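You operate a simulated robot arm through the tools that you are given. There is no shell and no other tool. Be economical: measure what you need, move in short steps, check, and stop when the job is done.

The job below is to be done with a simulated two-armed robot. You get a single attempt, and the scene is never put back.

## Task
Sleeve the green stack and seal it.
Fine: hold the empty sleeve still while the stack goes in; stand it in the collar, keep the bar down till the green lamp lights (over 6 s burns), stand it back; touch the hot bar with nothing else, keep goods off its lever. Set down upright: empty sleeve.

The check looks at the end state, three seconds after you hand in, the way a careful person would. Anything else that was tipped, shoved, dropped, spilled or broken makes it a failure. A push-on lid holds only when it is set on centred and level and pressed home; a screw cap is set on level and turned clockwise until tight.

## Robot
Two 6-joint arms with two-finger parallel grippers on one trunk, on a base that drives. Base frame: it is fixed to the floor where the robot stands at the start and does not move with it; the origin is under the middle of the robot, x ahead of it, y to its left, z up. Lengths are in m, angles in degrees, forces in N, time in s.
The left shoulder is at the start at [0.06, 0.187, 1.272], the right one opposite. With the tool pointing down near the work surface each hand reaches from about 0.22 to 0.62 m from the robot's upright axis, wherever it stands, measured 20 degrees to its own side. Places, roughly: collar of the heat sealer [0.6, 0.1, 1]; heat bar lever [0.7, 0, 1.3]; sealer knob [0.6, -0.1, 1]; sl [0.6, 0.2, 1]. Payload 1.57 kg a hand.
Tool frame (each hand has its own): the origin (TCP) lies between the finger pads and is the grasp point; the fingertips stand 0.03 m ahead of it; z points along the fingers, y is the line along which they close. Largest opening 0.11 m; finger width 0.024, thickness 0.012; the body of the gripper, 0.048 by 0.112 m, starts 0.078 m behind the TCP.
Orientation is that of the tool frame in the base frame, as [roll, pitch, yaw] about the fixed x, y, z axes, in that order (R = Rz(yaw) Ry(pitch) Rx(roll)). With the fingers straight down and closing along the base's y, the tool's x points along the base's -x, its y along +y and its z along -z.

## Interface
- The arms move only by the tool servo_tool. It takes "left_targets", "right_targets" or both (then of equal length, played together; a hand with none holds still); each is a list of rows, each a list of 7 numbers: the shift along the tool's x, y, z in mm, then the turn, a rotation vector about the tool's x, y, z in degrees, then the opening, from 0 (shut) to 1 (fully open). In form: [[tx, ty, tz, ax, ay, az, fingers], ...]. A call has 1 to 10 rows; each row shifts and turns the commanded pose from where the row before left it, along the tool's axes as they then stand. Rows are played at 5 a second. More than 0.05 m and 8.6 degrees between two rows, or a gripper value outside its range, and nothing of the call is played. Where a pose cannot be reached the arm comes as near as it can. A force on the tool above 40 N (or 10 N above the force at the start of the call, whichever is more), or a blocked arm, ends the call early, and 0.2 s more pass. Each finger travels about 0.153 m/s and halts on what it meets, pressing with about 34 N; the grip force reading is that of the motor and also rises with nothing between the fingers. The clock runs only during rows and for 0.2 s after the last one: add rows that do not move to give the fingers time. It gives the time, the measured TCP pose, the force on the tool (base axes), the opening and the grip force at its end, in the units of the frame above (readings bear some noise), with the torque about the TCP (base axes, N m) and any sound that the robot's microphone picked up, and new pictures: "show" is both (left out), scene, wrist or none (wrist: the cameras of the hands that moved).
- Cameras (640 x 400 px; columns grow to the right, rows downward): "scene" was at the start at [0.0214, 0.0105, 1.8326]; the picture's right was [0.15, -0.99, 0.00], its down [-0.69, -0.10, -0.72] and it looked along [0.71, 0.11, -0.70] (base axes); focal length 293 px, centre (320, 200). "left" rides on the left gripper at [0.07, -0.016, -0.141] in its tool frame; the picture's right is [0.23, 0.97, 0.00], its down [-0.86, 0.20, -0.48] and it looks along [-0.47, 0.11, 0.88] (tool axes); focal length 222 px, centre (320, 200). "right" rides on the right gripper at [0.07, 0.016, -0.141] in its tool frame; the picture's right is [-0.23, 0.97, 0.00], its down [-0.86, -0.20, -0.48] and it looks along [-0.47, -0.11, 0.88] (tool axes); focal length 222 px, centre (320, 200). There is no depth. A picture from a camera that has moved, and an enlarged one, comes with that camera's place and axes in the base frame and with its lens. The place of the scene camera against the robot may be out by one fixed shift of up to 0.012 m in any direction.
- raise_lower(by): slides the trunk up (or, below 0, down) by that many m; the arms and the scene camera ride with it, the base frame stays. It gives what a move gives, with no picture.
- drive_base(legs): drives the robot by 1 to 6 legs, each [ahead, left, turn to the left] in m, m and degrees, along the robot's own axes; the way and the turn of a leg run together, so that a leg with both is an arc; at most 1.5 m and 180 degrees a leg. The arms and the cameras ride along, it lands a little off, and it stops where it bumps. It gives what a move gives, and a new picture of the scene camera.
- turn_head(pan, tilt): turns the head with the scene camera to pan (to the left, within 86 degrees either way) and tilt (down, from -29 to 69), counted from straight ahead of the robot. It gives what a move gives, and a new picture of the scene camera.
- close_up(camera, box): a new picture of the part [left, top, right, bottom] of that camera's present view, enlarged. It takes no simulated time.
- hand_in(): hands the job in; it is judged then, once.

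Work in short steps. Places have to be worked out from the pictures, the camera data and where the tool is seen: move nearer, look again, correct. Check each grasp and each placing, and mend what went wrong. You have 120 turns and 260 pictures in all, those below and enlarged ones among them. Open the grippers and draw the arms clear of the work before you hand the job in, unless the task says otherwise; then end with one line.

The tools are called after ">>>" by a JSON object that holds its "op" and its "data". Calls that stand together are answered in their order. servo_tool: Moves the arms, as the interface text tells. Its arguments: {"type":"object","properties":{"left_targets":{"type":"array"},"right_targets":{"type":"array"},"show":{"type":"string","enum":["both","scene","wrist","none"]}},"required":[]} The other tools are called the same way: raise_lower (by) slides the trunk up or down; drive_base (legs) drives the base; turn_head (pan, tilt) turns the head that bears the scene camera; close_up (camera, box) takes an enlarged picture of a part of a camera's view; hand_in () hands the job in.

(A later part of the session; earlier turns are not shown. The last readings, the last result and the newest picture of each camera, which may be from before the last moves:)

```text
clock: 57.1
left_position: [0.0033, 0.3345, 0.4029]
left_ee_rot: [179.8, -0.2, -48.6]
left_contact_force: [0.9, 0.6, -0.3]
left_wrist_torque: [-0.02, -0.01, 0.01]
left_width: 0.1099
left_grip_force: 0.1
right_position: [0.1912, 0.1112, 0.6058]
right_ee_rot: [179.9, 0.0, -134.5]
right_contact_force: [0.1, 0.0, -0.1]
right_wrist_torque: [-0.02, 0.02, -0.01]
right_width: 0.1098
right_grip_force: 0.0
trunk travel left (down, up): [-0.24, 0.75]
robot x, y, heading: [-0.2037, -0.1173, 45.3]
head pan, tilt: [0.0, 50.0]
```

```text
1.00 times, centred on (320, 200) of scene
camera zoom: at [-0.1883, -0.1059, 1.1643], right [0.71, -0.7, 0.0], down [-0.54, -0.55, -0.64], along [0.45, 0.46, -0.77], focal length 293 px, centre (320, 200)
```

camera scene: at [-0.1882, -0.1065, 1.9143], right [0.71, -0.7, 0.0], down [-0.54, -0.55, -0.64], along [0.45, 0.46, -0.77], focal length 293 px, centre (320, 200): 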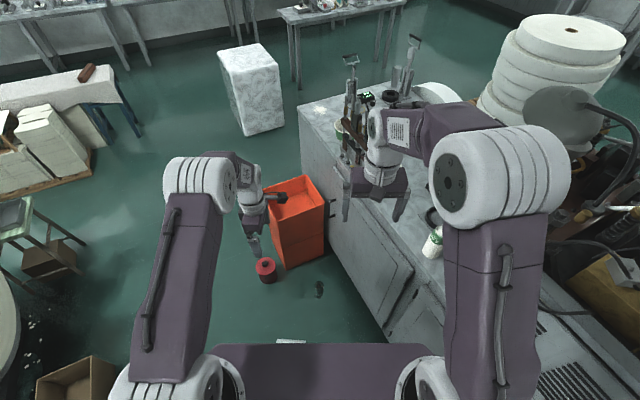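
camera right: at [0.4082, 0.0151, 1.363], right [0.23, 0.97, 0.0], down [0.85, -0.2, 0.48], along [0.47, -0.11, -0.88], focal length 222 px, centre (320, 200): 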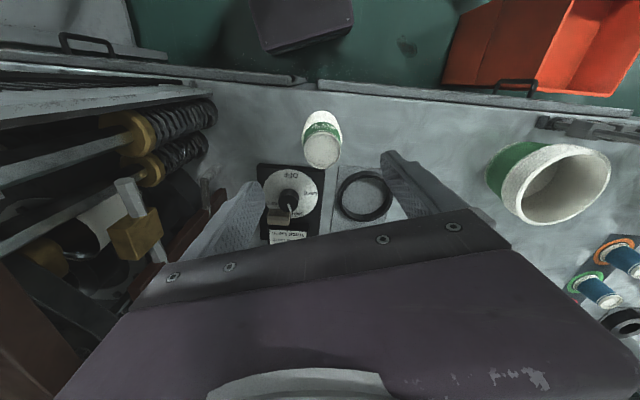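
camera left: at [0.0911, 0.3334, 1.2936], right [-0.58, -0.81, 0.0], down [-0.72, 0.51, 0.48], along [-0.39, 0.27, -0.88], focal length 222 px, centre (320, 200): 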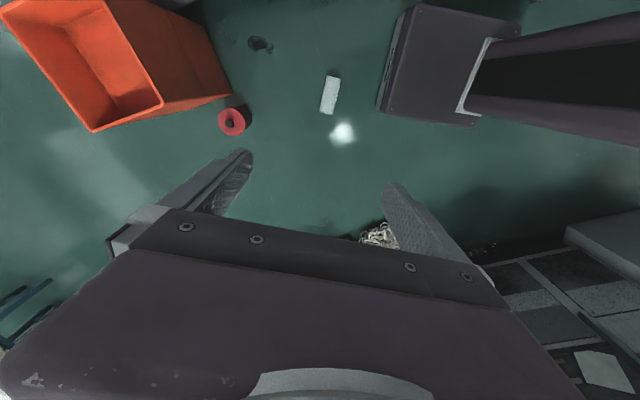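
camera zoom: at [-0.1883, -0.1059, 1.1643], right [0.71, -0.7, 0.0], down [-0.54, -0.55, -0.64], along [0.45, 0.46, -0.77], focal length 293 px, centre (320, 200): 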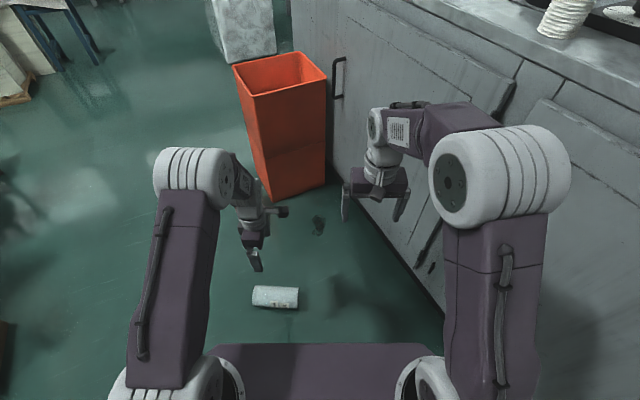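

The sleeve lies aligned with the tool (axis −47.7°, tool −48.6°), centre (0.003,0.330). I lower the trunk 0.2, then shift 2.6 cm toward the mouth and tilt 39° so that the grasp will equal the earlier good one once upright.

>>> {"op": "raise_lower", "data": {"by": -0.2}}

>>> {"op": "servo_tool", "data": {"left_targets": [[-26, 3, 0, 0, 0, 0, 1], [0, 0, 0, 0, 7.8, 0, 1], [0, 0, 0, 0, 7.8, 0, 1], [0, 0, 0, 0, 7.8, 0, 1], [0, 0, 0, 0, 7.8, 0, 1], [0, 0, 0, 0, 7.8, 0, 1]], "show": "both"}}

```text
clock: 59.3
left_position: [0.0036, 0.3355, 0.2022]
left_ee_rot: [179.8, -0.2, -48.7]
left_contact_force: [-0.4, 0.6, 0.0]
left_wrist_torque: [0.0, 0.01, -0.02]
left_width: 0.1098
left_grip_force: 0.1
right_position: [0.1929, 0.1119, 0.4052]
right_ee_rot: [-180.0, 0.0, -134.5]
right_contact_force: [0.4, 0.2, 0.1]
right_wrist_torque: [0.0, 0.0, 0.0]
right_width: 0.11
right_grip_force: 0.1
trunk travel left (down, up): [-0.04, 0.95]
robot x, y, heading: [-0.1971, -0.1146, 45.5]
head pan, tilt: [0.0, 50.0]
```

```text
clock: 60.7
left_position: [-0.0157, 0.353, 0.2014]
left_ee_rot: [179.7, -39.4, -48.5]
left_contact_force: [0.6, -0.5, -0.3]
left_wrist_torque: [0.04, -0.02, -0.02]
left_width: 0.1098
left_grip_force: 0.1
right_position: [0.1906, 0.1118, 0.4063]
right_ee_rot: [180.0, 0.0, -134.5]
right_contact_force: [0.2, 0.0, -0.3]
right_wrist_torque: [0.01, -0.02, 0.0]
right_width: 0.11
right_grip_force: 0.0
trunk travel left (down, up): [-0.04, 0.95]
robot x, y, heading: [-0.2047, -0.1155, 45.5]
head pan, tilt: [0.0, 50.0]
camera scene: at [-0.1883, -0.106, 0.9643], right [0.71, -0.7, 0.0], down [-0.54, -0.55, -0.64], along [0.45, 0.46, -0.77], focal length 293 px, centre (320, 200)
camera left: at [-0.0257, 0.3909, 0.3556], right [-0.61, -0.78, 0.15], down [-0.79, 0.59, -0.17], along [0.05, -0.22, -0.97], focal length 222 px, centre (320, 200)
```

scene: 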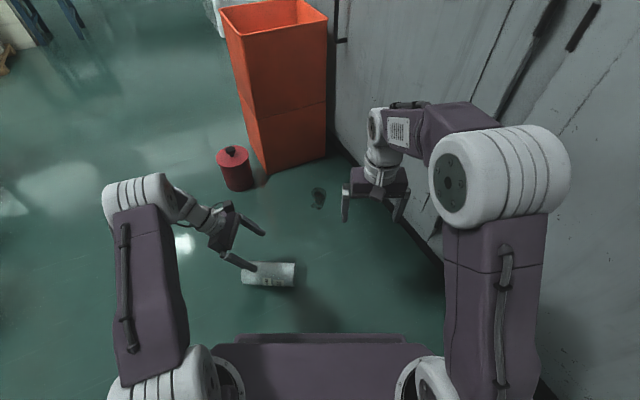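
left: 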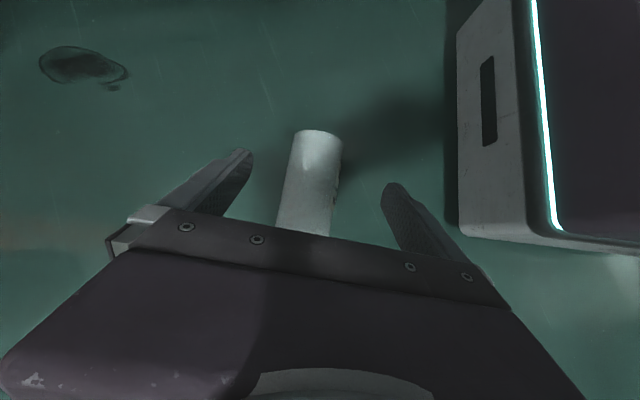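

Alignment is within a few mm. I descend straight down ~12 cm and look again.

>>> {"op": "servo_tool", "data": {"left_targets": [[-25, 0, 31, 0, 0, 0, 1], [-25, 0, 31, 0, 0, 0, 1], [-25, 0, 31, 0, 0, 0, 1]], "show": "both"}}

```text
clock: 61.5
left_position: [-0.0164, 0.3524, 0.0807]
left_ee_rot: [179.8, -39.2, -48.6]
left_contact_force: [-0.1, -0.9, -0.1]
left_wrist_torque: [0.03, 0.02, 0.0]
left_width: 0.1103
left_grip_force: 0.0
right_position: [0.1923, 0.1116, 0.4057]
right_ee_rot: [180.0, 0.0, -134.5]
right_contact_force: [-0.1, -0.9, 1.4]
right_wrist_torque: [0.01, 0.02, 0.02]
right_width: 0.11
right_grip_force: 0.0
trunk travel left (down, up): [-0.04, 0.95]
robot x, y, heading: [-0.2033, -0.1151, 45.6]
head pan, tilt: [0.0, 50.0]
camera scene: at [-0.1883, -0.106, 0.9643], right [0.71, -0.7, 0.0], down [-0.54, -0.55, -0.64], along [0.45, 0.46, -0.77], focal length 293 px, centre (320, 200)
camera left: at [-0.0266, 0.3896, 0.2342], right [-0.61, -0.78, 0.15], down [-0.79, 0.59, -0.17], along [0.04, -0.22, -0.97], focal length 222 px, centre (320, 200)
```

scene: 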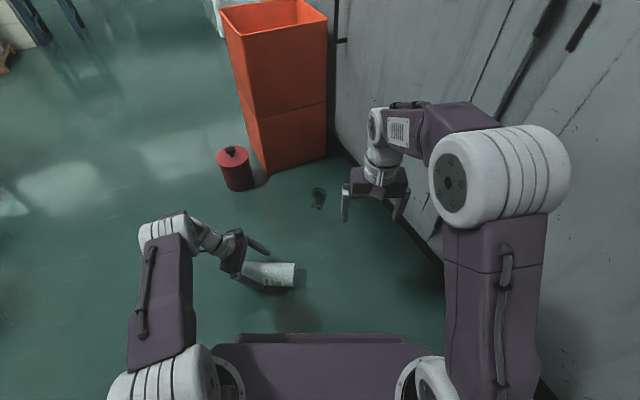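
left: 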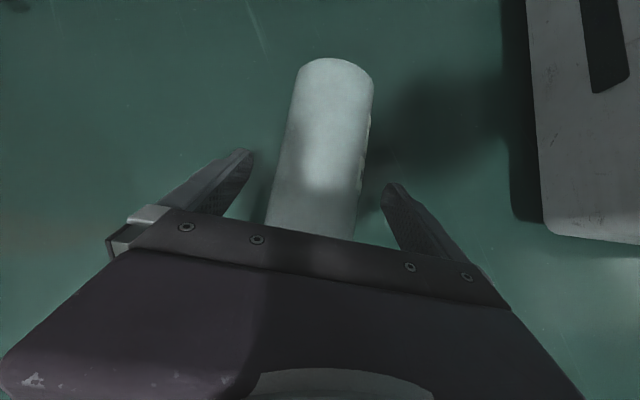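

Well centred. I descend the last 3.6 cm, then close.

>>> {"op": "servo_tool", "data": {"left_targets": [[-12, 0, 15, 0, 0, 0, 1], [-11, 0, 13, 0, 0, 0, 1], [0, 0, 0, 0, 0, 0, 0.85], [0, 0, 0, 0, 0, 0, 0.76], [0, 0, 0, 0, 0, 0, 0.7], [0, 0, 0, 0, 0, 0, 0.66], [0, 0, 0, 0, 0, 0, 0.66]], "show": "wrist"}}

```text
clock: 63.1
left_position: [-0.0162, 0.3516, 0.0459]
left_ee_rot: [179.7, -39.2, -48.5]
left_contact_force: [-0.2, 1.4, -0.8]
left_wrist_torque: [0.03, 0.01, -0.01]
left_width: 0.0807
left_grip_force: 34.0
right_position: [0.1923, 0.1113, 0.4057]
right_ee_rot: [179.9, 0.0, -134.6]
right_contact_force: [0.0, 0.0, -1.0]
right_wrist_torque: [0.01, 0.03, 0.02]
right_width: 0.1099
right_grip_force: 0.0
trunk travel left (down, up): [-0.04, 0.95]
robot x, y, heading: [-0.2025, -0.1157, 45.5]
head pan, tilt: [0.0, 50.0]
camera left: at [-0.0259, 0.39, 0.1994], right [-0.61, -0.78, 0.15], down [-0.79, 0.59, -0.17], along [0.04, -0.22, -0.97], focal length 222 px, centre (320, 200)
```

left: 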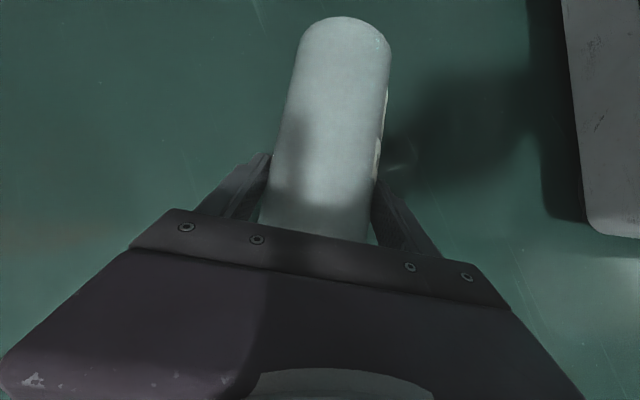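

Gripped at 0.081. I lift with the trunk and check that it holds.

>>> {"op": "raise_lower", "data": {"by": 0.15}}

>>> {"op": "close_up", "data": {"camera": "left", "box": [0, 0, 640, 400]}}

>>> {"op": "close_up", "data": {"camera": "scene", "box": [200, 200, 340, 310]}}

```text
clock: 64.8
left_position: [-0.0154, 0.353, 0.1955]
left_ee_rot: [179.7, -39.3, -48.4]
left_contact_force: [0.0, -0.9, 0.2]
left_wrist_torque: [0.01, -0.01, 0.01]
left_width: 0.0807
left_grip_force: 34.3
right_position: [0.1918, 0.1129, 0.5556]
right_ee_rot: [-180.0, 0.0, -134.5]
right_contact_force: [-0.2, 0.7, -0.8]
right_wrist_torque: [-0.02, -0.01, -0.01]
right_width: 0.11
right_grip_force: 0.2
trunk travel left (down, up): [-0.19, 0.8]
robot x, y, heading: [-0.1992, -0.1155, 45.4]
head pan, tilt: [0.0, 50.0]
```

```text
1.00 times, centred on (320, 200) of left
camera zoom: at [-0.0259, 0.39, 0.3493], right [-0.61, -0.78, 0.15], down [-0.79, 0.59, -0.17], along [0.04, -0.22, -0.97], focal length 222 px, centre (320, 200)
```

zoom: 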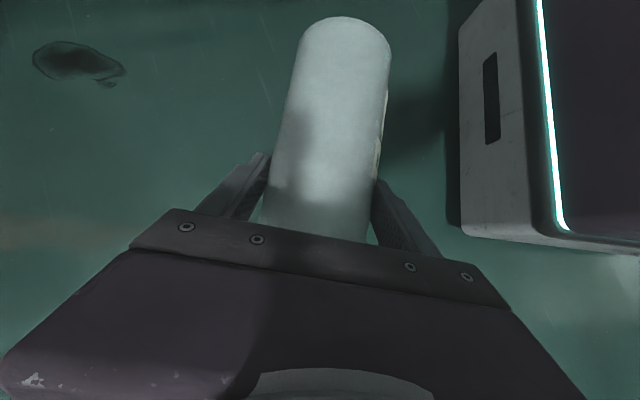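

```text
3.64 times, centred on (270, 255) of scene
camera zoom: at [-0.1882, -0.1057, 1.1142], right [0.71, -0.7, 0.0], down [-0.54, -0.55, -0.64], along [0.45, 0.46, -0.77], focal length 1066 px, centre (502, 0)
```

zoom: 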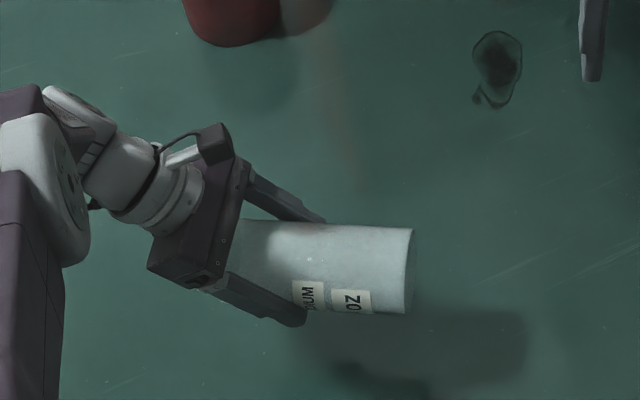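

Secure. I raise the trunk all the way.

>>> {"op": "raise_lower", "data": {"by": 0.4}}

>>> {"op": "raise_lower", "data": {"by": 0.4}}

```text
clock: 68.7
left_position: [-0.0155, 0.3531, 0.5968]
left_ee_rot: [179.6, -39.3, -48.4]
left_contact_force: [1.2, 0.2, -0.9]
left_wrist_torque: [0.01, 0.02, -0.01]
left_width: 0.0806
left_grip_force: 34.0
right_position: [0.1918, 0.1115, 0.9553]
right_ee_rot: [179.9, 0.0, -134.5]
right_contact_force: [0.6, -0.2, -1.0]
right_wrist_torque: [0.02, 0.05, 0.0]
right_width: 0.1101
right_grip_force: 0.1
trunk travel left (down, up): [-0.59, 0.4]
robot x, y, heading: [-0.202, -0.1145, 45.7]
head pan, tilt: [0.0, 50.0]
```

```text
clock: 72.5
left_position: [-0.0158, 0.3531, 0.9967]
left_ee_rot: [179.7, -39.3, -48.4]
left_contact_force: [0.0, -0.3, -0.2]
left_wrist_torque: [0.0, -0.02, 0.04]
left_width: 0.0804
left_grip_force: 34.0
right_position: [0.1919, 0.1119, 1.355]
right_ee_rot: [-180.0, 0.0, -134.4]
right_contact_force: [0.0, 0.3, -0.8]
right_wrist_torque: [-0.01, 0.0, 0.03]
right_width: 0.1101
right_grip_force: 0.1
trunk travel left (down, up): [-0.99, 0.0]
robot x, y, heading: [-0.1979, -0.1186, 45.6]
head pan, tilt: [0.0, 50.0]
```

Now in free space: undo the tilt, then yaw the tool back round (sleeve stays horizontal until the last pitch).

>>> {"op": "servo_tool", "data": {"left_targets": [[0, 0, 0, 0, -7.85, 0, 0.66], [0, 0, 0, 0, -7.85, 0, 0.66], [0, 0, 0, 0, -7.85, 0, 0.66], [0, 0, 0, 0, -7.85, 0, 0.66], [0, 0, 0, 0, -7.85, 0, 0.66], [0, 0, 0, 0, 0, 8.4, 0.66], [0, 0, 0, 0, 0, 8.4, 0.66], [0, 0, 0, 0, 0, 8.4, 0.66], [0, 0, 0, 0, 0, 8.4, 0.66], [0, 0, 0, 0, 0, 8.4, 0.66]], "show": "none"}}

>>> {"op": "servo_tool", "data": {"left_targets": [[0, 0, 0, 0, 0, 8.4, 0.66], [0, 0, 0, 0, 0, 8.4, 0.66], [0, 0, 0, 0, 0, 8.4, 0.66], [0, 0, 0, 0, 0, 8.4, 0.66], [0, 0, 0, 0, 0, 8.4, 0.66], [0, 0, 0, 0, 0, 8.4, 0.66], [0, 0, 0, 0, 0, 8.4, 0.66], [0, 0, 0, 0, 0, 8.4, 0.66], [0, 0, 0, 0, 0, 8.4, 0.66], [0, 0, 0, 0, 0, 8.4, 0.66]], "show": "scene"}}

```text
clock: 74.7
left_position: [-0.0168, 0.3537, 0.9959]
left_ee_rot: [179.8, -0.2, -90.8]
left_contact_force: [-0.2, -0.6, 0.1]
left_wrist_torque: [0.01, 0.02, -0.01]
left_width: 0.0805
left_grip_force: 33.8
right_position: [0.1938, 0.1112, 1.3567]
right_ee_rot: [180.0, 0.0, -134.6]
right_contact_force: [1.1, -0.6, -0.1]
right_wrist_torque: [0.01, 0.01, -0.02]
right_width: 0.1099
right_grip_force: 0.0
trunk travel left (down, up): [-0.99, 0.0]
robot x, y, heading: [-0.2026, -0.1177, 45.3]
head pan, tilt: [0.0, 50.0]
```

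```text
clock: 76.9
left_position: [-0.016, 0.3522, 0.9962]
left_ee_rot: [-179.9, -0.2, -174.7]
left_contact_force: [0.1, 0.7, -1.1]
left_wrist_torque: [0.02, -0.01, 0.0]
left_width: 0.0804
left_grip_force: 33.7
right_position: [0.1928, 0.1112, 1.3549]
right_ee_rot: [179.9, 0.0, -134.4]
right_contact_force: [-0.5, 0.3, 0.3]
right_wrist_torque: [-0.01, -0.01, -0.03]
right_width: 0.1101
right_grip_force: 0.1
trunk travel left (down, up): [-0.99, 0.0]
robot x, y, heading: [-0.2028, -0.1154, 45.5]
head pan, tilt: [0.0, 50.0]
camera scene: at [-0.1882, -0.1058, 1.9143], right [0.71, -0.7, 0.0], down [-0.54, -0.55, -0.64], along [0.45, 0.46, -0.77], focal length 293 px, centre (320, 200)
```

scene: 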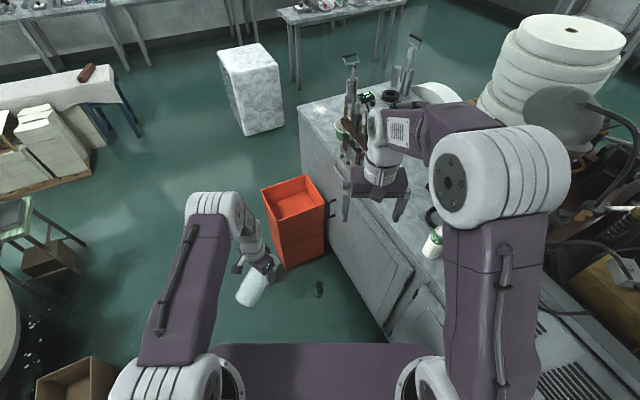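

Tool yaw is now −40° relative to the robot. I move it outward and up a bit, then pitch −51° to stand the sleeve upright.

>>> {"op": "servo_tool", "data": {"left_targets": [[-23, 19.5, -26, 0, 0, 0, 0.66], [-23, 19.5, -26, 0, 0, 0, 0.66], [-23, 19.5, -26, 0, 0, 0, 0.66], [-23, 19.5, -26, 0, 0, 0, 0.66], [0, 0, 0, 0, -8.5, 0, 0.66], [0, 0, 0, 0, -8.5, 0, 0.66], [0, 0, 0, 0, -8.5, 0, 0.66], [0, 0, 0, 0, -8.5, 0, 0.66], [0, 0, 0, 0, -8.5, 0, 0.66], [0, 0, 0, 0, -8.5, 0, 0.66]], "show": "both"}}

```text
clock: 79.1
left_position: [0.0674, 0.4394, 1.0993]
left_ee_rot: [-179.8, 51.0, -174.4]
left_contact_force: [0.4, -0.7, -0.6]
left_wrist_torque: [-0.02, -0.01, 0.0]
left_width: 0.0804
left_grip_force: 33.8
right_position: [0.1909, 0.1113, 1.3563]
right_ee_rot: [-179.9, 0.1, -134.5]
right_contact_force: [-1.1, 0.4, 0.5]
right_wrist_torque: [0.01, -0.02, -0.01]
right_width: 0.1101
right_grip_force: 0.0
trunk travel left (down, up): [-0.99, 0.0]
robot x, y, heading: [-0.2016, -0.119, 45.3]
head pan, tilt: [0.0, 50.0]
camera scene: at [-0.1891, -0.1049, 1.9143], right [0.71, -0.7, 0.0], down [-0.54, -0.55, -0.64], along [0.45, 0.46, -0.77], focal length 293 px, centre (320, 200)
camera left: at [-0.083, 0.4085, 1.1339], right [-0.23, 0.96, -0.18], down [0.15, 0.22, 0.96], along [0.96, 0.2, -0.19], focal length 222 px, centre (320, 200)
```

scene: 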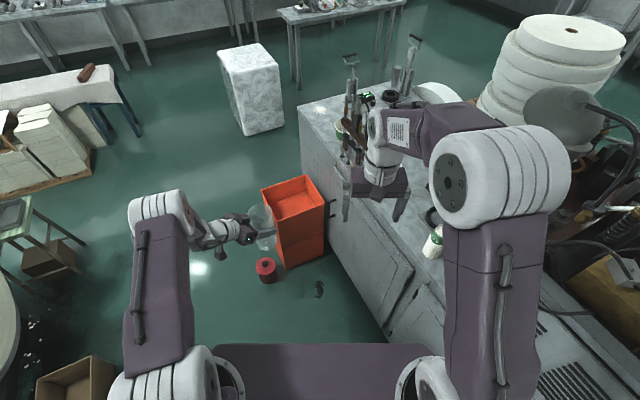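
left: 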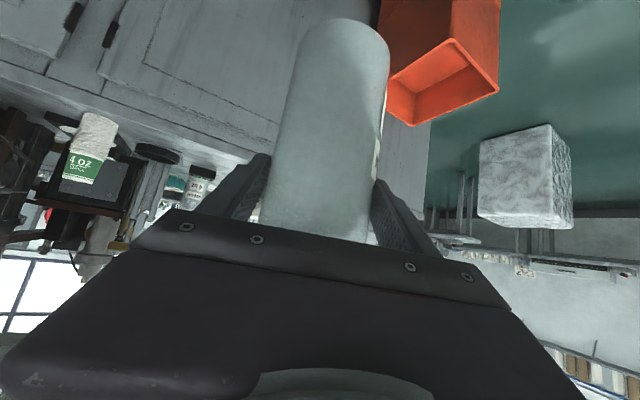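

The sleeve is upright in the left hand, with everything in reach. Still over open floor, I shift the left hand toward the robot's middle and up, and the right hand back out of the way, to test the pose needed for the insertion.

>>> {"op": "servo_tool", "data": {"left_targets": [[-20.8, -32.7, 9.8, 0, 0, 0, 0.66], [-20.8, -32.7, 9.8, 0, 0, 0, 0.66], [-20.8, -32.7, 9.8, 0, 0, 0, 0.66], [-20.8, -32.7, 9.8, 0, 0, 0, 0.66], [-20.8, -32.7, 9.8, 0, 0, 0, 0.66], [-20.8, -32.7, 9.8, 0, 0, 0, 0.66]], "right_targets": [[20, -33, -24, 0, 0, 0, 1], [20, -33, -24, 0, 0, 0, 1], [20, -33, -24, 0, 0, 0, 1], [20, -33, -24, 0, 0, 0, 1], [0, 0, 0, 0, 0, 0, 1], [0, 0, 0, 0, 0, 0, 1]], "show": "scene"}}

```text
clock: 80.5
left_position: [0.2121, 0.2533, 1.1594]
left_ee_rot: [-179.7, 50.7, -174.4]
left_contact_force: [-1.1, 0.0, -0.1]
left_wrist_torque: [0.0, 0.01, 0.01]
left_width: 0.0805
left_grip_force: 34.1
right_position: [0.2315, -0.0397, 1.4536]
right_ee_rot: [180.0, 0.1, -134.5]
right_contact_force: [-0.1, -0.7, 0.2]
right_wrist_torque: [0.02, -0.02, -0.04]
right_width: 0.1101
right_grip_force: 0.1
trunk travel left (down, up): [-0.99, 0.0]
robot x, y, heading: [-0.2015, -0.1147, 45.4]
head pan, tilt: [0.0, 50.0]
camera scene: at [-0.1869, -0.1068, 1.9142], right [0.71, -0.7, 0.0], down [-0.54, -0.55, -0.64], along [0.45, 0.46, -0.77], focal length 293 px, centre (320, 200)
```

scene: 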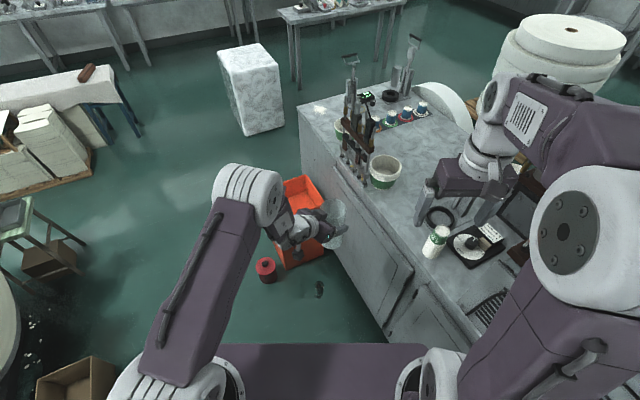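

In reach at robot-frame (0.552,-0.036). I test the actual working height and a bit further right, still in free space.

>>> {"op": "servo_tool", "data": {"left_targets": [[26.7, -20.7, 33.7, 0, 0, 0, 0.66], [26.7, -20.7, 33.7, 0, 0, 0, 0.66]], "show": "none"}}

```text
clock: 81.1
left_position: [0.2431, 0.2199, 1.0745]
left_ee_rot: [-178.9, 50.7, -173.9]
left_contact_force: [-0.1, -0.7, -0.5]
left_wrist_torque: [-0.01, 0.02, 0.0]
left_width: 0.0805
left_grip_force: 34.0
left hand out of reach, approached as far as the arm can: row 2
right_position: [0.233, -0.0396, 1.4528]
right_ee_rot: [179.9, -0.2, -134.5]
right_contact_force: [0.3, -0.1, 0.8]
right_wrist_torque: [-0.03, 0.02, -0.01]
right_width: 0.11
right_grip_force: 0.1
trunk travel left (down, up): [-0.99, 0.0]
robot x, y, heading: [-0.2016, -0.1187, 45.5]
head pan, tilt: [0.0, 50.0]
```

Left settles at robot-frame (0.553,-0.08), its inner limit at that height. I test whether the right hand, vertical, reaches above that point (TCP z≈1.31).

>>> {"op": "servo_tool", "data": {"right_targets": [[-27.4, 24.3, 20.4, 0, 0, 0, 1], [-27.4, 24.3, 20.4, 0, 0, 0, 1], [-27.4, 24.3, 20.4, 0, 0, 0, 1], [-27.4, 24.3, 20.4, 0, 0, 0, 1], [-27.4, 24.3, 20.4, 0, 0, 0, 1], [-27.4, 24.3, 20.4, 0, 0, 0, 1], [-27.4, 24.3, 20.4, 0, 0, 0, 1]], "show": "both"}}

```text
clock: 82.7
left_position: [0.2416, 0.2228, 1.0743]
left_ee_rot: [-178.7, 50.6, -173.9]
left_contact_force: [-0.3, 0.1, -0.2]
left_wrist_torque: [-0.01, 0.01, 0.01]
left_width: 0.0809
left_grip_force: 34.2
right_position: [0.2399, 0.2185, 1.308]
right_ee_rot: [-179.9, -0.1, -134.4]
right_contact_force: [-0.1, 0.5, 0.5]
right_wrist_torque: [-0.03, 0.03, -0.01]
right_width: 0.1099
right_grip_force: 0.2
trunk travel left (down, up): [-0.99, 0.0]
robot x, y, heading: [-0.2005, -0.1178, 45.5]
head pan, tilt: [0.0, 50.0]
camera scene: at [-0.1877, -0.1034, 1.9143], right [0.71, -0.7, 0.0], down [-0.54, -0.55, -0.64], along [0.45, 0.46, -0.77], focal length 293 px, centre (320, 200)
camera right: at [0.1781, 0.1806, 1.4494], right [-0.53, 0.84, 0.0], down [0.74, 0.47, 0.48], along [0.4, 0.25, -0.88], focal length 222 px, centre (320, 200)
```

scene: 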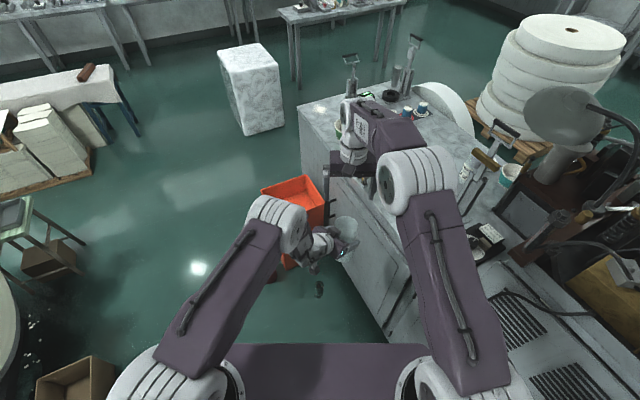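
right: 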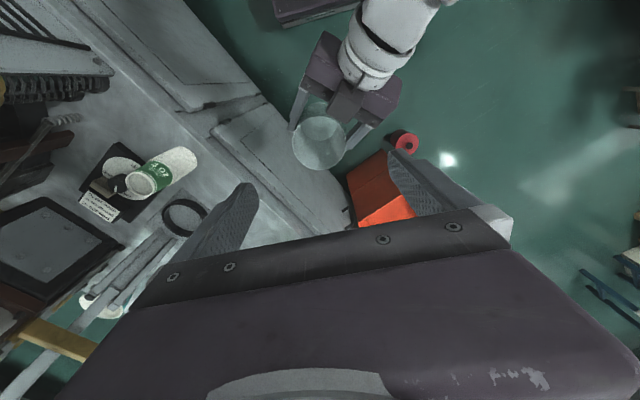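

Both hands can work at robot-frame (0.553,-0.08), and the right camera shows the mouth centred beneath it. I retreat the right hand, raise the left, then drive: back, turn to heading 0, left, ahead.

>>> {"op": "servo_tool", "data": {"left_targets": [[-20, 0, -16, 0, 0, 0, 0.66], [-20, 0, -16, 0, 0, 0, 0.66], [-20, 0, -16, 0, 0, 0, 0.66], [0, 0, 0, 0, 0, 0, 0.66], [0, 0, 0, 0, 0, 0, 0.66], [0, 0, 0, 0, 0, 0, 0.66]], "right_targets": [[0, 0, -30, 0, 0, 0, 1], [20, -25, -30, 0, 0, 0, 1], [30, -30, -20, 0, 0, 0, 1], [30, -35, -15, 0, 0, 0, 1], [30, -35, -15, 0, 0, 0, 1], [30, -30, -10, 0, 0, 0, 1]], "show": "none"}}

>>> {"op": "drive_base", "data": {"legs": [[-0.15, 0, 0], [0, 0, -45.5], [0, 0.44, 0], [0.12, 0, 0]]}}

```text
clock: 84.1
left_position: [0.241, 0.221, 1.1525]
left_ee_rot: [-179.9, 50.8, -174.6]
left_contact_force: [-1.7, -0.2, -0.7]
left_wrist_torque: [0.02, 0.02, 0.01]
left_width: 0.0803
left_grip_force: 33.5
right_position: [0.2538, 0.007, 1.4286]
right_ee_rot: [180.0, 0.1, -134.4]
right_contact_force: [-0.6, -1.1, -0.8]
right_wrist_torque: [0.05, -0.02, 0.02]
right_width: 0.11
right_grip_force: 0.1
trunk travel left (down, up): [-0.99, 0.0]
robot x, y, heading: [-0.2044, -0.1198, 45.2]
head pan, tilt: [0.0, 50.0]
```

```text
clock: 90.7
left_position: [0.3584, 0.1523, 1.1529]
left_ee_rot: [179.9, 51.0, 140.3]
left_contact_force: [0.4, 1.3, 0.0]
left_wrist_torque: [0.02, -0.02, 0.02]
left_width: 0.0808
left_grip_force: 33.9
right_position: [0.2159, -0.0085, 1.4304]
right_ee_rot: [-179.9, 0.4, -179.4]
right_contact_force: [-0.3, 0.2, 0.1]
right_wrist_torque: [0.01, -0.06, 0.02]
right_width: 0.1099
right_grip_force: 0.1
trunk travel left (down, up): [-0.99, 0.0]
robot x, y, heading: [-0.1895, 0.2212, 0.5]
head pan, tilt: [0.0, 50.0]
camera scene: at [-0.1804, 0.2235, 1.9144], right [0.01, -1.0, 0.0], down [-0.76, -0.01, -0.65], along [0.65, 0.01, -0.76], focal length 293 px, centre (320, 200)
```

scene: 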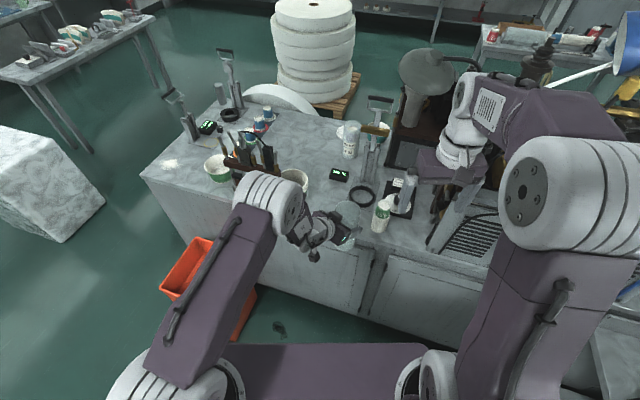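

Good view, path ahead is free. I drive the last 0.165 m; the sleeve ends above the bench at about (0.523,0.15), bottom ~8 cm up.

>>> {"op": "drive_base", "data": {"legs": [[0.165, 0, 0]]}}

>>> {"op": "close_up", "data": {"camera": "scene", "box": [250, 160, 450, 300]}}

```text
clock: 92.1
left_position: [0.5254, 0.1535, 1.1541]
left_ee_rot: [179.9, 50.9, 140.5]
left_contact_force: [-0.2, -0.5, 0.3]
left_wrist_torque: [0.0, -0.02, -0.01]
left_width: 0.0805
left_grip_force: 34.0
right_position: [0.3823, -0.0071, 1.4281]
right_ee_rot: [180.0, 0.2, -179.5]
right_contact_force: [-0.3, 0.7, -0.5]
right_wrist_torque: [-0.02, -0.03, 0.0]
right_width: 0.1098
right_grip_force: 0.0
trunk travel left (down, up): [-0.99, 0.0]
robot x, y, heading: [-0.0214, 0.2251, 0.5]
head pan, tilt: [0.0, 50.0]
camera scene: at [-0.0123, 0.2248, 1.9143], right [0.01, -1.0, 0.0], down [-0.76, -0.01, -0.65], along [0.65, 0.01, -0.76], focal length 293 px, centre (320, 200)
```

scene: 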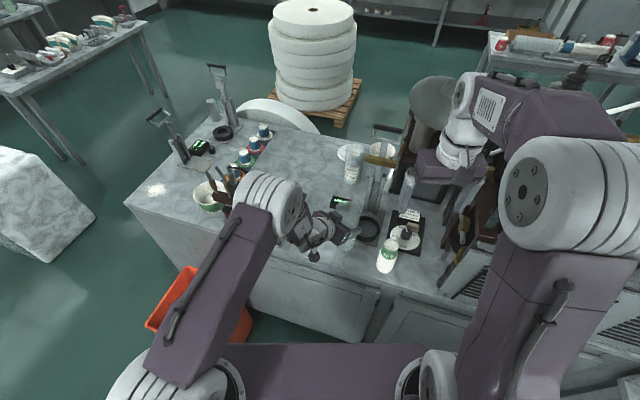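

```text
2.86 times, centred on (350, 230) of scene
camera zoom: at [-0.0123, 0.2248, 1.9143], right [0.01, -1.0, 0.0], down [-0.76, -0.01, -0.65], along [0.65, 0.01, -0.76], focal length 838 px, centre (234, 114)
```

zoom: 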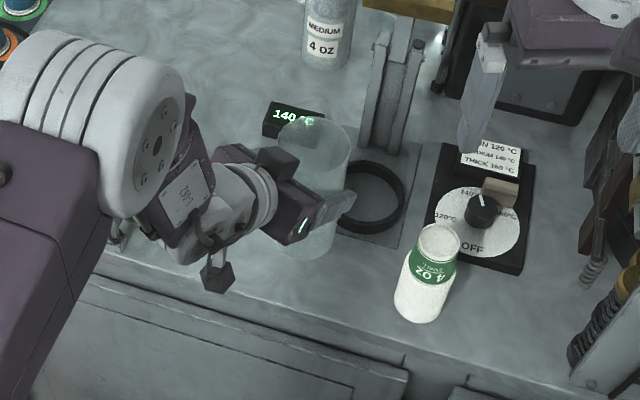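

Clear around. I lower the left hand in steps until the sleeve's bottom meets the bench.

>>> {"op": "servo_tool", "data": {"left_targets": [[27, 0, 22, 0, 0, 0, 0.66], [23, 0, 18.5, 0, 0, 0, 0.66], [0, 0, 0, 0, 0, 0, 0.66]], "show": "wrist"}}

>>> {"op": "close_up", "data": {"camera": "scene", "box": [290, 190, 390, 270]}}

```text
clock: 92.9
left_position: [0.5304, 0.152, 1.0872]
left_ee_rot: [-179.2, 50.6, 140.9]
left_contact_force: [0.2, 0.6, -0.4]
left_wrist_torque: [0.02, -0.02, 0.0]
left_width: 0.0805
left_grip_force: 33.9
right_position: [0.3871, -0.0074, 1.4292]
right_ee_rot: [179.9, -0.1, -179.6]
right_contact_force: [0.2, -0.2, -0.1]
right_wrist_torque: [-0.01, -0.01, -0.02]
right_width: 0.1101
right_grip_force: 0.1
trunk travel left (down, up): [-0.99, 0.0]
robot x, y, heading: [-0.0251, 0.2245, 0.6]
head pan, tilt: [0.0, 50.0]
camera left: at [0.402, 0.2389, 1.1229], right [0.51, 0.84, -0.18], down [0.27, 0.05, 0.96], along [0.82, -0.54, -0.2], focal length 222 px, centre (320, 200)
```

left: 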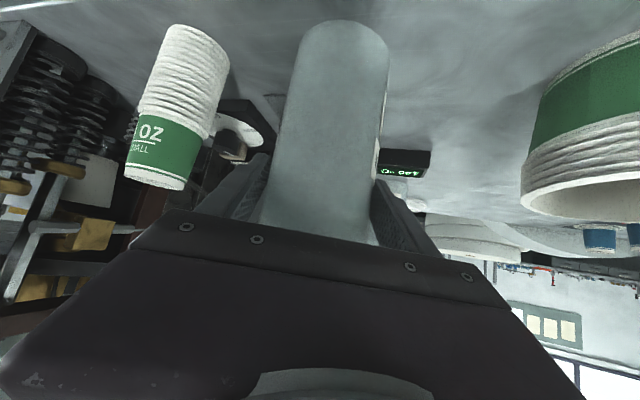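

```text
5.00 times, centred on (340, 230) of scene
camera zoom: at [-0.0062, 0.2247, 1.9143], right [0.01, -1.0, 0.0], down [-0.77, -0.01, -0.64], along [0.64, 0.01, -0.77], focal length 1466 px, centre (220, 50)
```

zoom: 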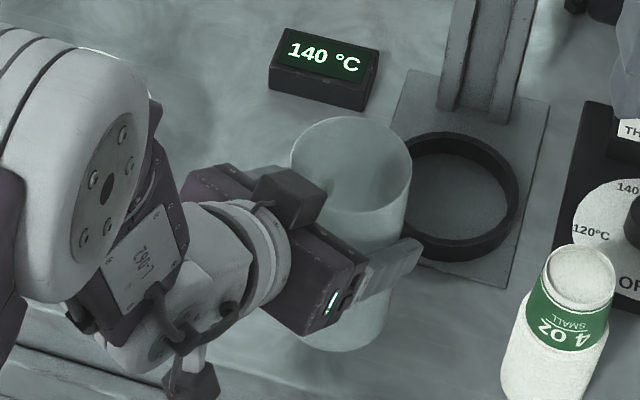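

I continue in 4 mm steps to find bench contact.

>>> {"op": "servo_tool", "data": {"left_targets": [[3.1, 0, 2.5, 0, 0, 0, 0.66], [3.1, 0, 2.5, 0, 0, 0, 0.66], [3.1, 0, 2.5, 0, 0, 0, 0.66], [0, 0, 0, 0, 0, 0, 0.66]], "show": "none"}}

>>> {"op": "servo_tool", "data": {"left_targets": [[2.3, 0, 1.9, 0, 0, 0, 0.66], [0, 0, 0, 0, 0, 0, 0.66]], "show": "none"}}

>>> {"op": "servo_tool", "data": {"left_targets": [[2.3, 0, 1.9, 0, 0, 0, 0.66], [0, 0, 0, 0, 0, 0, 0.66]], "show": "wrist"}}

```text
clock: 93.9
left_position: [0.5301, 0.1526, 1.0748]
left_ee_rot: [-179.2, 50.7, 140.8]
left_contact_force: [-0.4, 0.6, -0.7]
left_wrist_torque: [0.0, -0.03, -0.02]
left_width: 0.0804
left_grip_force: 34.1
right_position: [0.3877, -0.0086, 1.4287]
right_ee_rot: [-180.0, -0.1, -179.4]
right_contact_force: [0.1, -0.2, 0.5]
right_wrist_torque: [0.03, 0.01, 0.01]
right_width: 0.1099
right_grip_force: 0.0
trunk travel left (down, up): [-0.99, 0.0]
robot x, y, heading: [-0.0257, 0.2281, 0.7]
head pan, tilt: [0.0, 50.0]
```

```text
clock: 94.5
left_position: [0.529, 0.1526, 1.0714]
left_ee_rot: [-179.2, 50.7, 140.9]
left_contact_force: [0.6, -0.7, -0.5]
left_wrist_torque: [0.01, 0.0, 0.0]
left_width: 0.0808
left_grip_force: 34.0
right_position: [0.3868, -0.0085, 1.4279]
right_ee_rot: [-180.0, 0.0, -179.5]
right_contact_force: [0.3, 0.7, 0.2]
right_wrist_torque: [-0.01, 0.0, -0.02]
right_width: 0.11
right_grip_force: 0.1
trunk travel left (down, up): [-0.99, 0.0]
robot x, y, heading: [-0.0253, 0.2263, 0.6]
head pan, tilt: [0.0, 50.0]
```

```text
clock: 95.1
left_position: [0.5298, 0.1524, 1.069]
left_ee_rot: [-179.2, 50.8, 140.8]
left_contact_force: [-0.3, -0.6, 0.6]
left_wrist_torque: [-0.02, 0.01, 0.02]
left_width: 0.0806
left_grip_force: 34.0
right_position: [0.3878, -0.008, 1.427]
right_ee_rot: [-180.0, 0.1, -179.4]
right_contact_force: [0.4, -0.1, 0.4]
right_wrist_torque: [-0.01, 0.04, 0.02]
right_width: 0.1099
right_grip_force: 0.1
trunk travel left (down, up): [-0.99, 0.0]
robot x, y, heading: [-0.0229, 0.223, 0.4]
head pan, tilt: [0.0, 50.0]
camera left: at [0.4024, 0.2385, 1.1053], right [0.51, 0.84, -0.18], down [0.27, 0.05, 0.96], along [0.82, -0.54, -0.2], focal length 222 px, centre (320, 200)
```

left: 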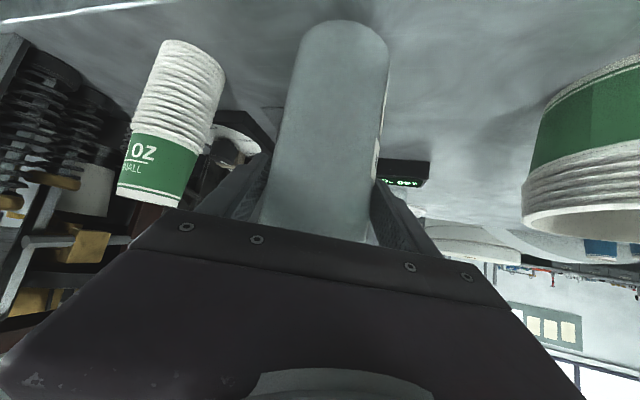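

The image suggests ~1.8 cm still to go. I keep lowering in small steps.

>>> {"op": "servo_tool", "data": {"left_targets": [[3.1, 0, 2.5, 0, 0, 0, 0.66], [3.1, 0, 2.5, 0, 0, 0, 0.66], [2.3, 0, 1.9, 0, 0, 0, 0.66], [0, 0, 0, 0, 0, 0, 0.66]], "show": "none"}}

>>> {"op": "servo_tool", "data": {"left_targets": [[2.3, 0, 1.9, 0, 0, 0, 0.66], [0, 0, 0, 0, 0, 0, 0.66]], "show": "none"}}

>>> {"op": "servo_tool", "data": {"left_targets": [[2.3, 0, 1.9, 0, 0, 0, 0.66], [0, 0, 0, 0, 0, 0, 0.66]], "show": "wrist"}}

```text
clock: 96.1
left_position: [0.5292, 0.1522, 1.0633]
left_ee_rot: [-179.4, 51.4, 140.7]
left_contact_force: [3.1, 1.7, 28.9]
left_wrist_torque: [0.32, -0.72, -0.06]
left_width: 0.0806
left_grip_force: 33.9
right_position: [0.3839, -0.0065, 1.4299]
right_ee_rot: [-179.9, 0.2, -179.5]
right_contact_force: [-0.4, 0.8, 0.4]
right_wrist_torque: [0.01, -0.01, 0.0]
right_width: 0.1101
right_grip_force: 0.0
trunk travel left (down, up): [-0.99, 0.0]
robot x, y, heading: [-0.0255, 0.2282, 0.4]
head pan, tilt: [0.0, 50.0]
```

```text
clock: 96.7
left_position: [0.5285, 0.1518, 1.0588]
left_ee_rot: [-179.3, 51.2, 140.7]
left_contact_force: [5.0, 1.0, 30.1]
left_wrist_torque: [0.47, -0.51, -0.03]
left_width: 0.0806
left_grip_force: 34.2
right_position: [0.3842, -0.0062, 1.4306]
right_ee_rot: [-179.9, 0.2, -179.5]
right_contact_force: [0.1, -0.4, -1.1]
right_wrist_torque: [0.01, 0.0, -0.02]
right_width: 0.11
right_grip_force: 0.0
trunk travel left (down, up): [-0.99, 0.0]
robot x, y, heading: [-0.0222, 0.2224, 0.3]
head pan, tilt: [0.0, 50.0]
```

```text
clock: 97.3
left_position: [0.5282, 0.1531, 1.055]
left_ee_rot: [-179.4, 51.2, 140.6]
left_contact_force: [2.9, 1.1, 31.1]
left_wrist_torque: [0.47, -0.44, -0.01]
left_width: 0.0806
left_grip_force: 33.9
right_position: [0.383, -0.0073, 1.4296]
right_ee_rot: [-179.9, 0.2, -179.4]
right_contact_force: [-0.4, -0.4, 0.5]
right_wrist_torque: [0.0, -0.01, 0.03]
right_width: 0.1099
right_grip_force: 0.1
trunk travel left (down, up): [-0.99, 0.0]
robot x, y, heading: [-0.0199, 0.2249, 0.6]
head pan, tilt: [0.0, 50.0]
camera left: at [0.4002, 0.2387, 1.0895], right [0.51, 0.84, -0.18], down [0.26, 0.05, 0.96], along [0.82, -0.54, -0.19], focal length 222 px, centre (320, 200)
```

left: 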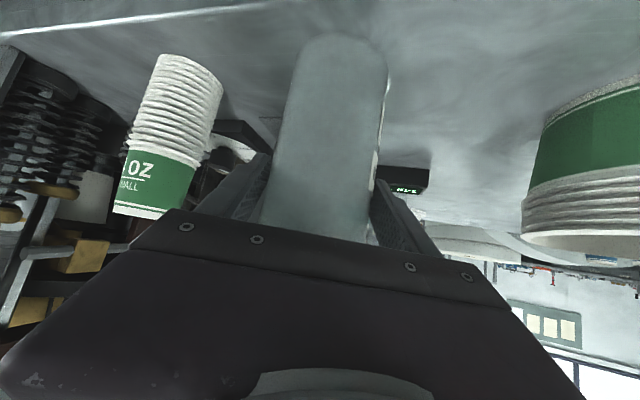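

Contact was at about z 1.064 and the fingers slid a little down the wall. I open slightly so the sleeve settles flat, rise 1 cm and re-grip.

>>> {"op": "servo_tool", "data": {"left_targets": [[-2, 0, -1.6, 0, 0, 0, 0.66], [0, 0, 0, 0, 0, 0, 0.82], [0, 0, 0, 0, 0, 0, 0.82], [-4, 0, -3, 0, 0, 0, 0.82], [-4, 0, -3, 0, 0, 0, 0.82], [0, 0, 0, 0, 0, 0, 0.82]], "show": "wrist"}}

>>> {"op": "close_up", "data": {"camera": "scene", "box": [290, 190, 390, 270]}}

```text
clock: 98.7
left_position: [0.5279, 0.1528, 1.0652]
left_ee_rot: [-179.2, 50.6, 140.8]
left_contact_force: [-0.7, 0.6, 0.5]
left_wrist_torque: [-0.01, 0.0, 0.0]
left_width: 0.0901
left_grip_force: 0.1
right_position: [0.3867, -0.0079, 1.4288]
right_ee_rot: [179.9, 0.0, -179.5]
right_contact_force: [-0.4, 0.6, -0.8]
right_wrist_torque: [0.01, -0.01, 0.02]
right_width: 0.11
right_grip_force: 0.0
trunk travel left (down, up): [-0.99, 0.0]
robot x, y, heading: [-0.0224, 0.2268, 0.6]
head pan, tilt: [0.0, 50.0]
camera left: at [0.4018, 0.2386, 1.1003], right [0.51, 0.84, -0.18], down [0.27, 0.05, 0.96], along [0.82, -0.54, -0.2], focal length 222 px, centre (320, 200)
```

left: 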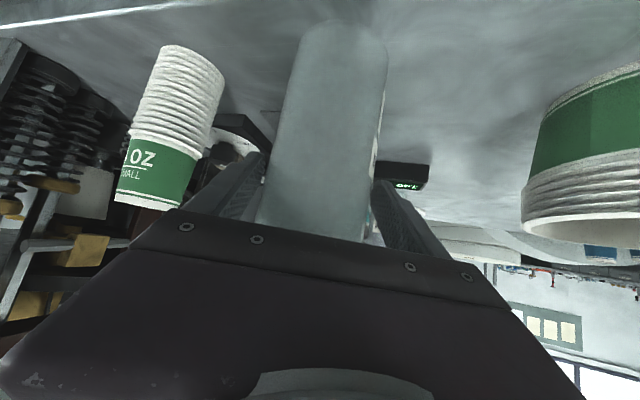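

```text
5.00 times, centred on (340, 230) of scene
camera zoom: at [-0.0069, 0.2247, 1.9143], right [0.01, -1.0, 0.0], down [-0.77, -0.01, -0.64], along [0.64, 0.01, -0.77], focal length 1466 px, centre (220, 50)
```

zoom: 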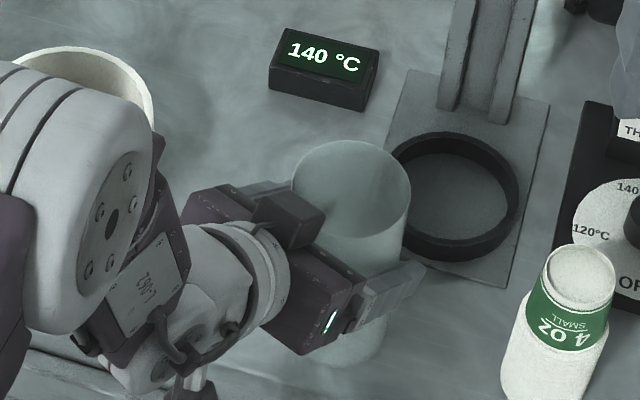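

The sleeve stands flat. I re-grip it and bring the right hand back over the stack.

>>> {"op": "servo_tool", "data": {"left_targets": [[0, 0, 0, 0, 0, 0, 0.74], [0, 0, 0, 0, 0, 0, 0.7], [0, 0, 0, 0, 0, 0, 0.66], [0, 0, 0, 0, 0, 0, 0.66], [0, 0, 0, 0, 0, 0, 0.66], [0, 0, 0, 0, 0, 0, 0.66], [0, 0, 0, 0, 0, 0, 0.66]], "right_targets": [[-14, 1, 37, 0, 0, 0, 1], [-14, 1, 37, 0, 0, 0, 1], [-14, 1, 37, 0, 0, 0, 1], [-14, 1, 37, 0, 0, 0, 1], [-14, 1, 37, 0, 0, 0, 1], [-14, 1, 37, 0, 0, 0, 1], [-11, 1, 37, 0, 0, 0, 1]], "show": "both"}}

```text
clock: 100.3
left_position: [0.53, 0.1525, 1.065]
left_ee_rot: [-179.2, 50.8, 140.8]
left_contact_force: [2.2, 0.7, 5.6]
left_wrist_torque: [0.17, -0.34, -0.02]
left_width: 0.0806
left_grip_force: 33.9
right_position: [0.4797, 0.0009, 1.1692]
right_ee_rot: [-180.0, 0.1, -179.6]
right_contact_force: [0.4, 0.5, -0.4]
right_wrist_torque: [0.01, -0.04, 0.0]
right_width: 0.1099
right_grip_force: 0.1
trunk travel left (down, up): [-0.99, 0.0]
robot x, y, heading: [-0.0245, 0.2279, 0.5]
head pan, tilt: [0.0, 50.0]
camera scene: at [-0.0069, 0.2247, 1.9144], right [0.01, -1.0, 0.0], down [-0.77, -0.01, -0.64], along [0.64, 0.01, -0.77], focal length 293 px, centre (320, 200)
camera right: at [0.4086, 0.0162, 1.3112], right [0.22, 0.98, 0.0], down [0.86, -0.19, 0.48], along [0.47, -0.11, -0.88], focal length 222 px, centre (320, 200)
camera left: at [0.4022, 0.2384, 1.1006], right [0.51, 0.84, -0.18], down [0.26, 0.05, 0.96], along [0.82, -0.54, -0.2], focal length 222 px, centre (320, 200)
```

scene: 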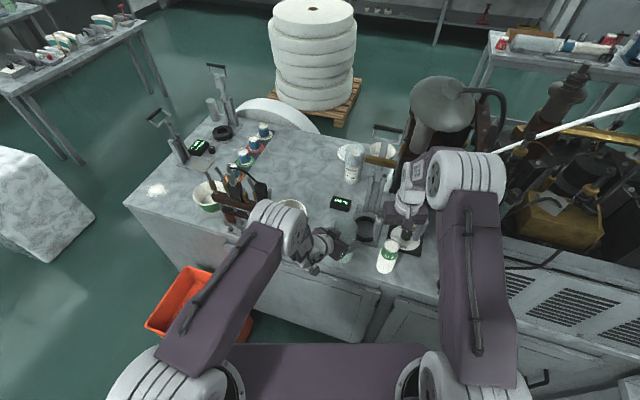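
right: 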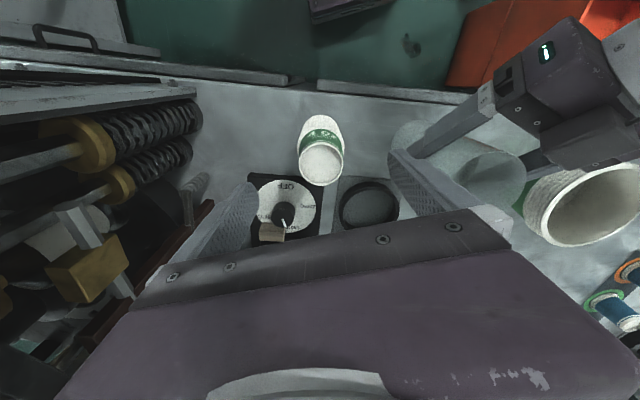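
left: 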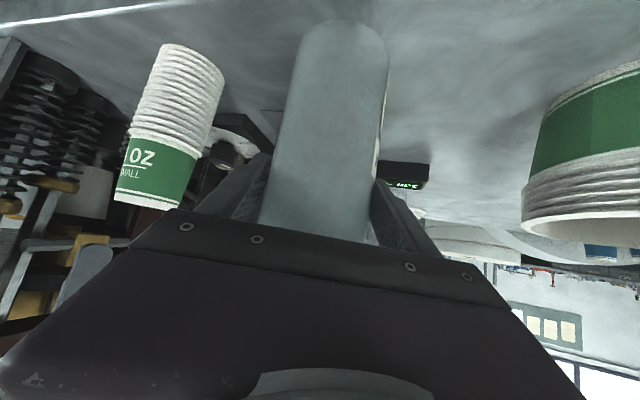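

Aligned. I descend 5.1 cm, close on the top ~12 mm of the stack, and lift slightly.

>>> {"op": "servo_tool", "data": {"right_targets": [[0, -1, 25, 0, 0, 0, 1], [0, 0, 26, 0, 0, 0, 1], [0, 0, 0, 0, 0, 0, 0.7], [0, 0, 0, 0, 0, 0, 0.5], [0, 0, 0, 0, 0, 0, 0.4], [0, 0, 0, 0, 0, 0, 0.34], [0, 0, 0, 0, 0, 0, 0.34], [0, 0, -20, 0, 0, 0, 0.34], [0, 0, 0, 0, 0, 0, 0.34]], "show": "both"}}

>>> {"op": "close_up", "data": {"camera": "scene", "box": [320, 190, 440, 290]}}

```text
clock: 102.3
left_position: [0.5293, 0.152, 1.0652]
left_ee_rot: [-179.1, 50.6, 140.8]
left_contact_force: [0.9, 0.5, 7.6]
left_wrist_torque: [0.3, -0.3, 0.01]
left_width: 0.0805
left_grip_force: 34.0
right_position: [0.4777, 0.0, 1.1385]
right_ee_rot: [179.9, 0.2, -179.5]
right_contact_force: [-0.5, -0.8, -1.0]
right_wrist_torque: [0.0, -0.04, 0.01]
right_width: 0.0445
right_grip_force: 34.3
trunk travel left (down, up): [-0.99, 0.0]
robot x, y, heading: [-0.0245, 0.2283, 0.4]
head pan, tilt: [0.0, 50.0]
camera scene: at [-0.0077, 0.2248, 1.9143], right [0.01, -1.0, 0.0], down [-0.77, -0.01, -0.64], along [0.64, 0.01, -0.77], focal length 293 px, centre (320, 200)
camera right: at [0.4074, 0.0146, 1.2798], right [0.22, 0.98, 0.0], down [0.86, -0.19, 0.48], along [0.47, -0.1, -0.88], focal length 222 px, centre (320, 200)
```

scene: 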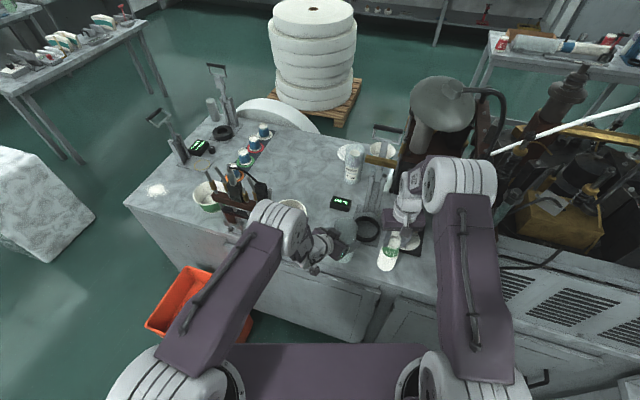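
right: 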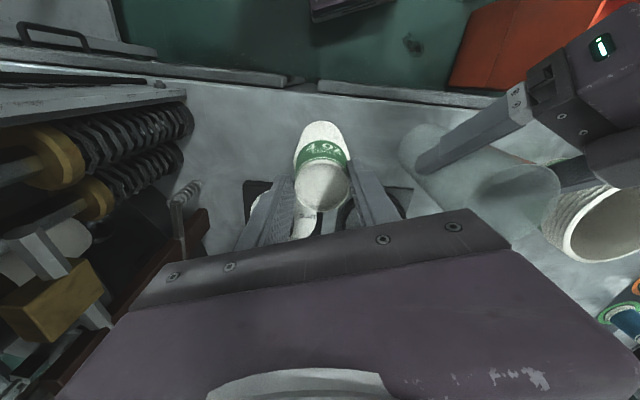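

```text
4.00 times, centred on (380, 240) of scene
camera zoom: at [-0.0077, 0.2248, 1.9143], right [0.01, -1.0, 0.0], down [-0.77, -0.01, -0.64], along [0.64, 0.01, -0.77], focal length 1173 px, centre (80, 40)
```

zoom: 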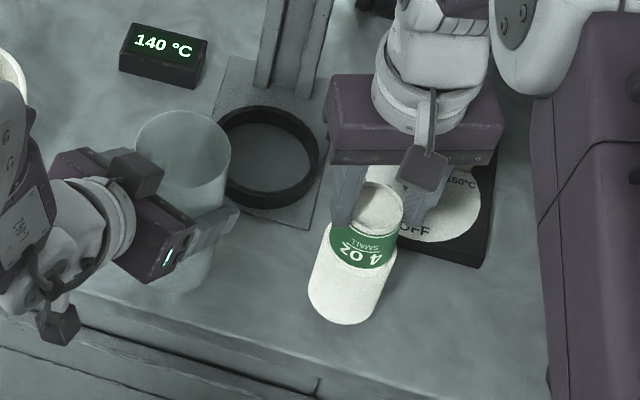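

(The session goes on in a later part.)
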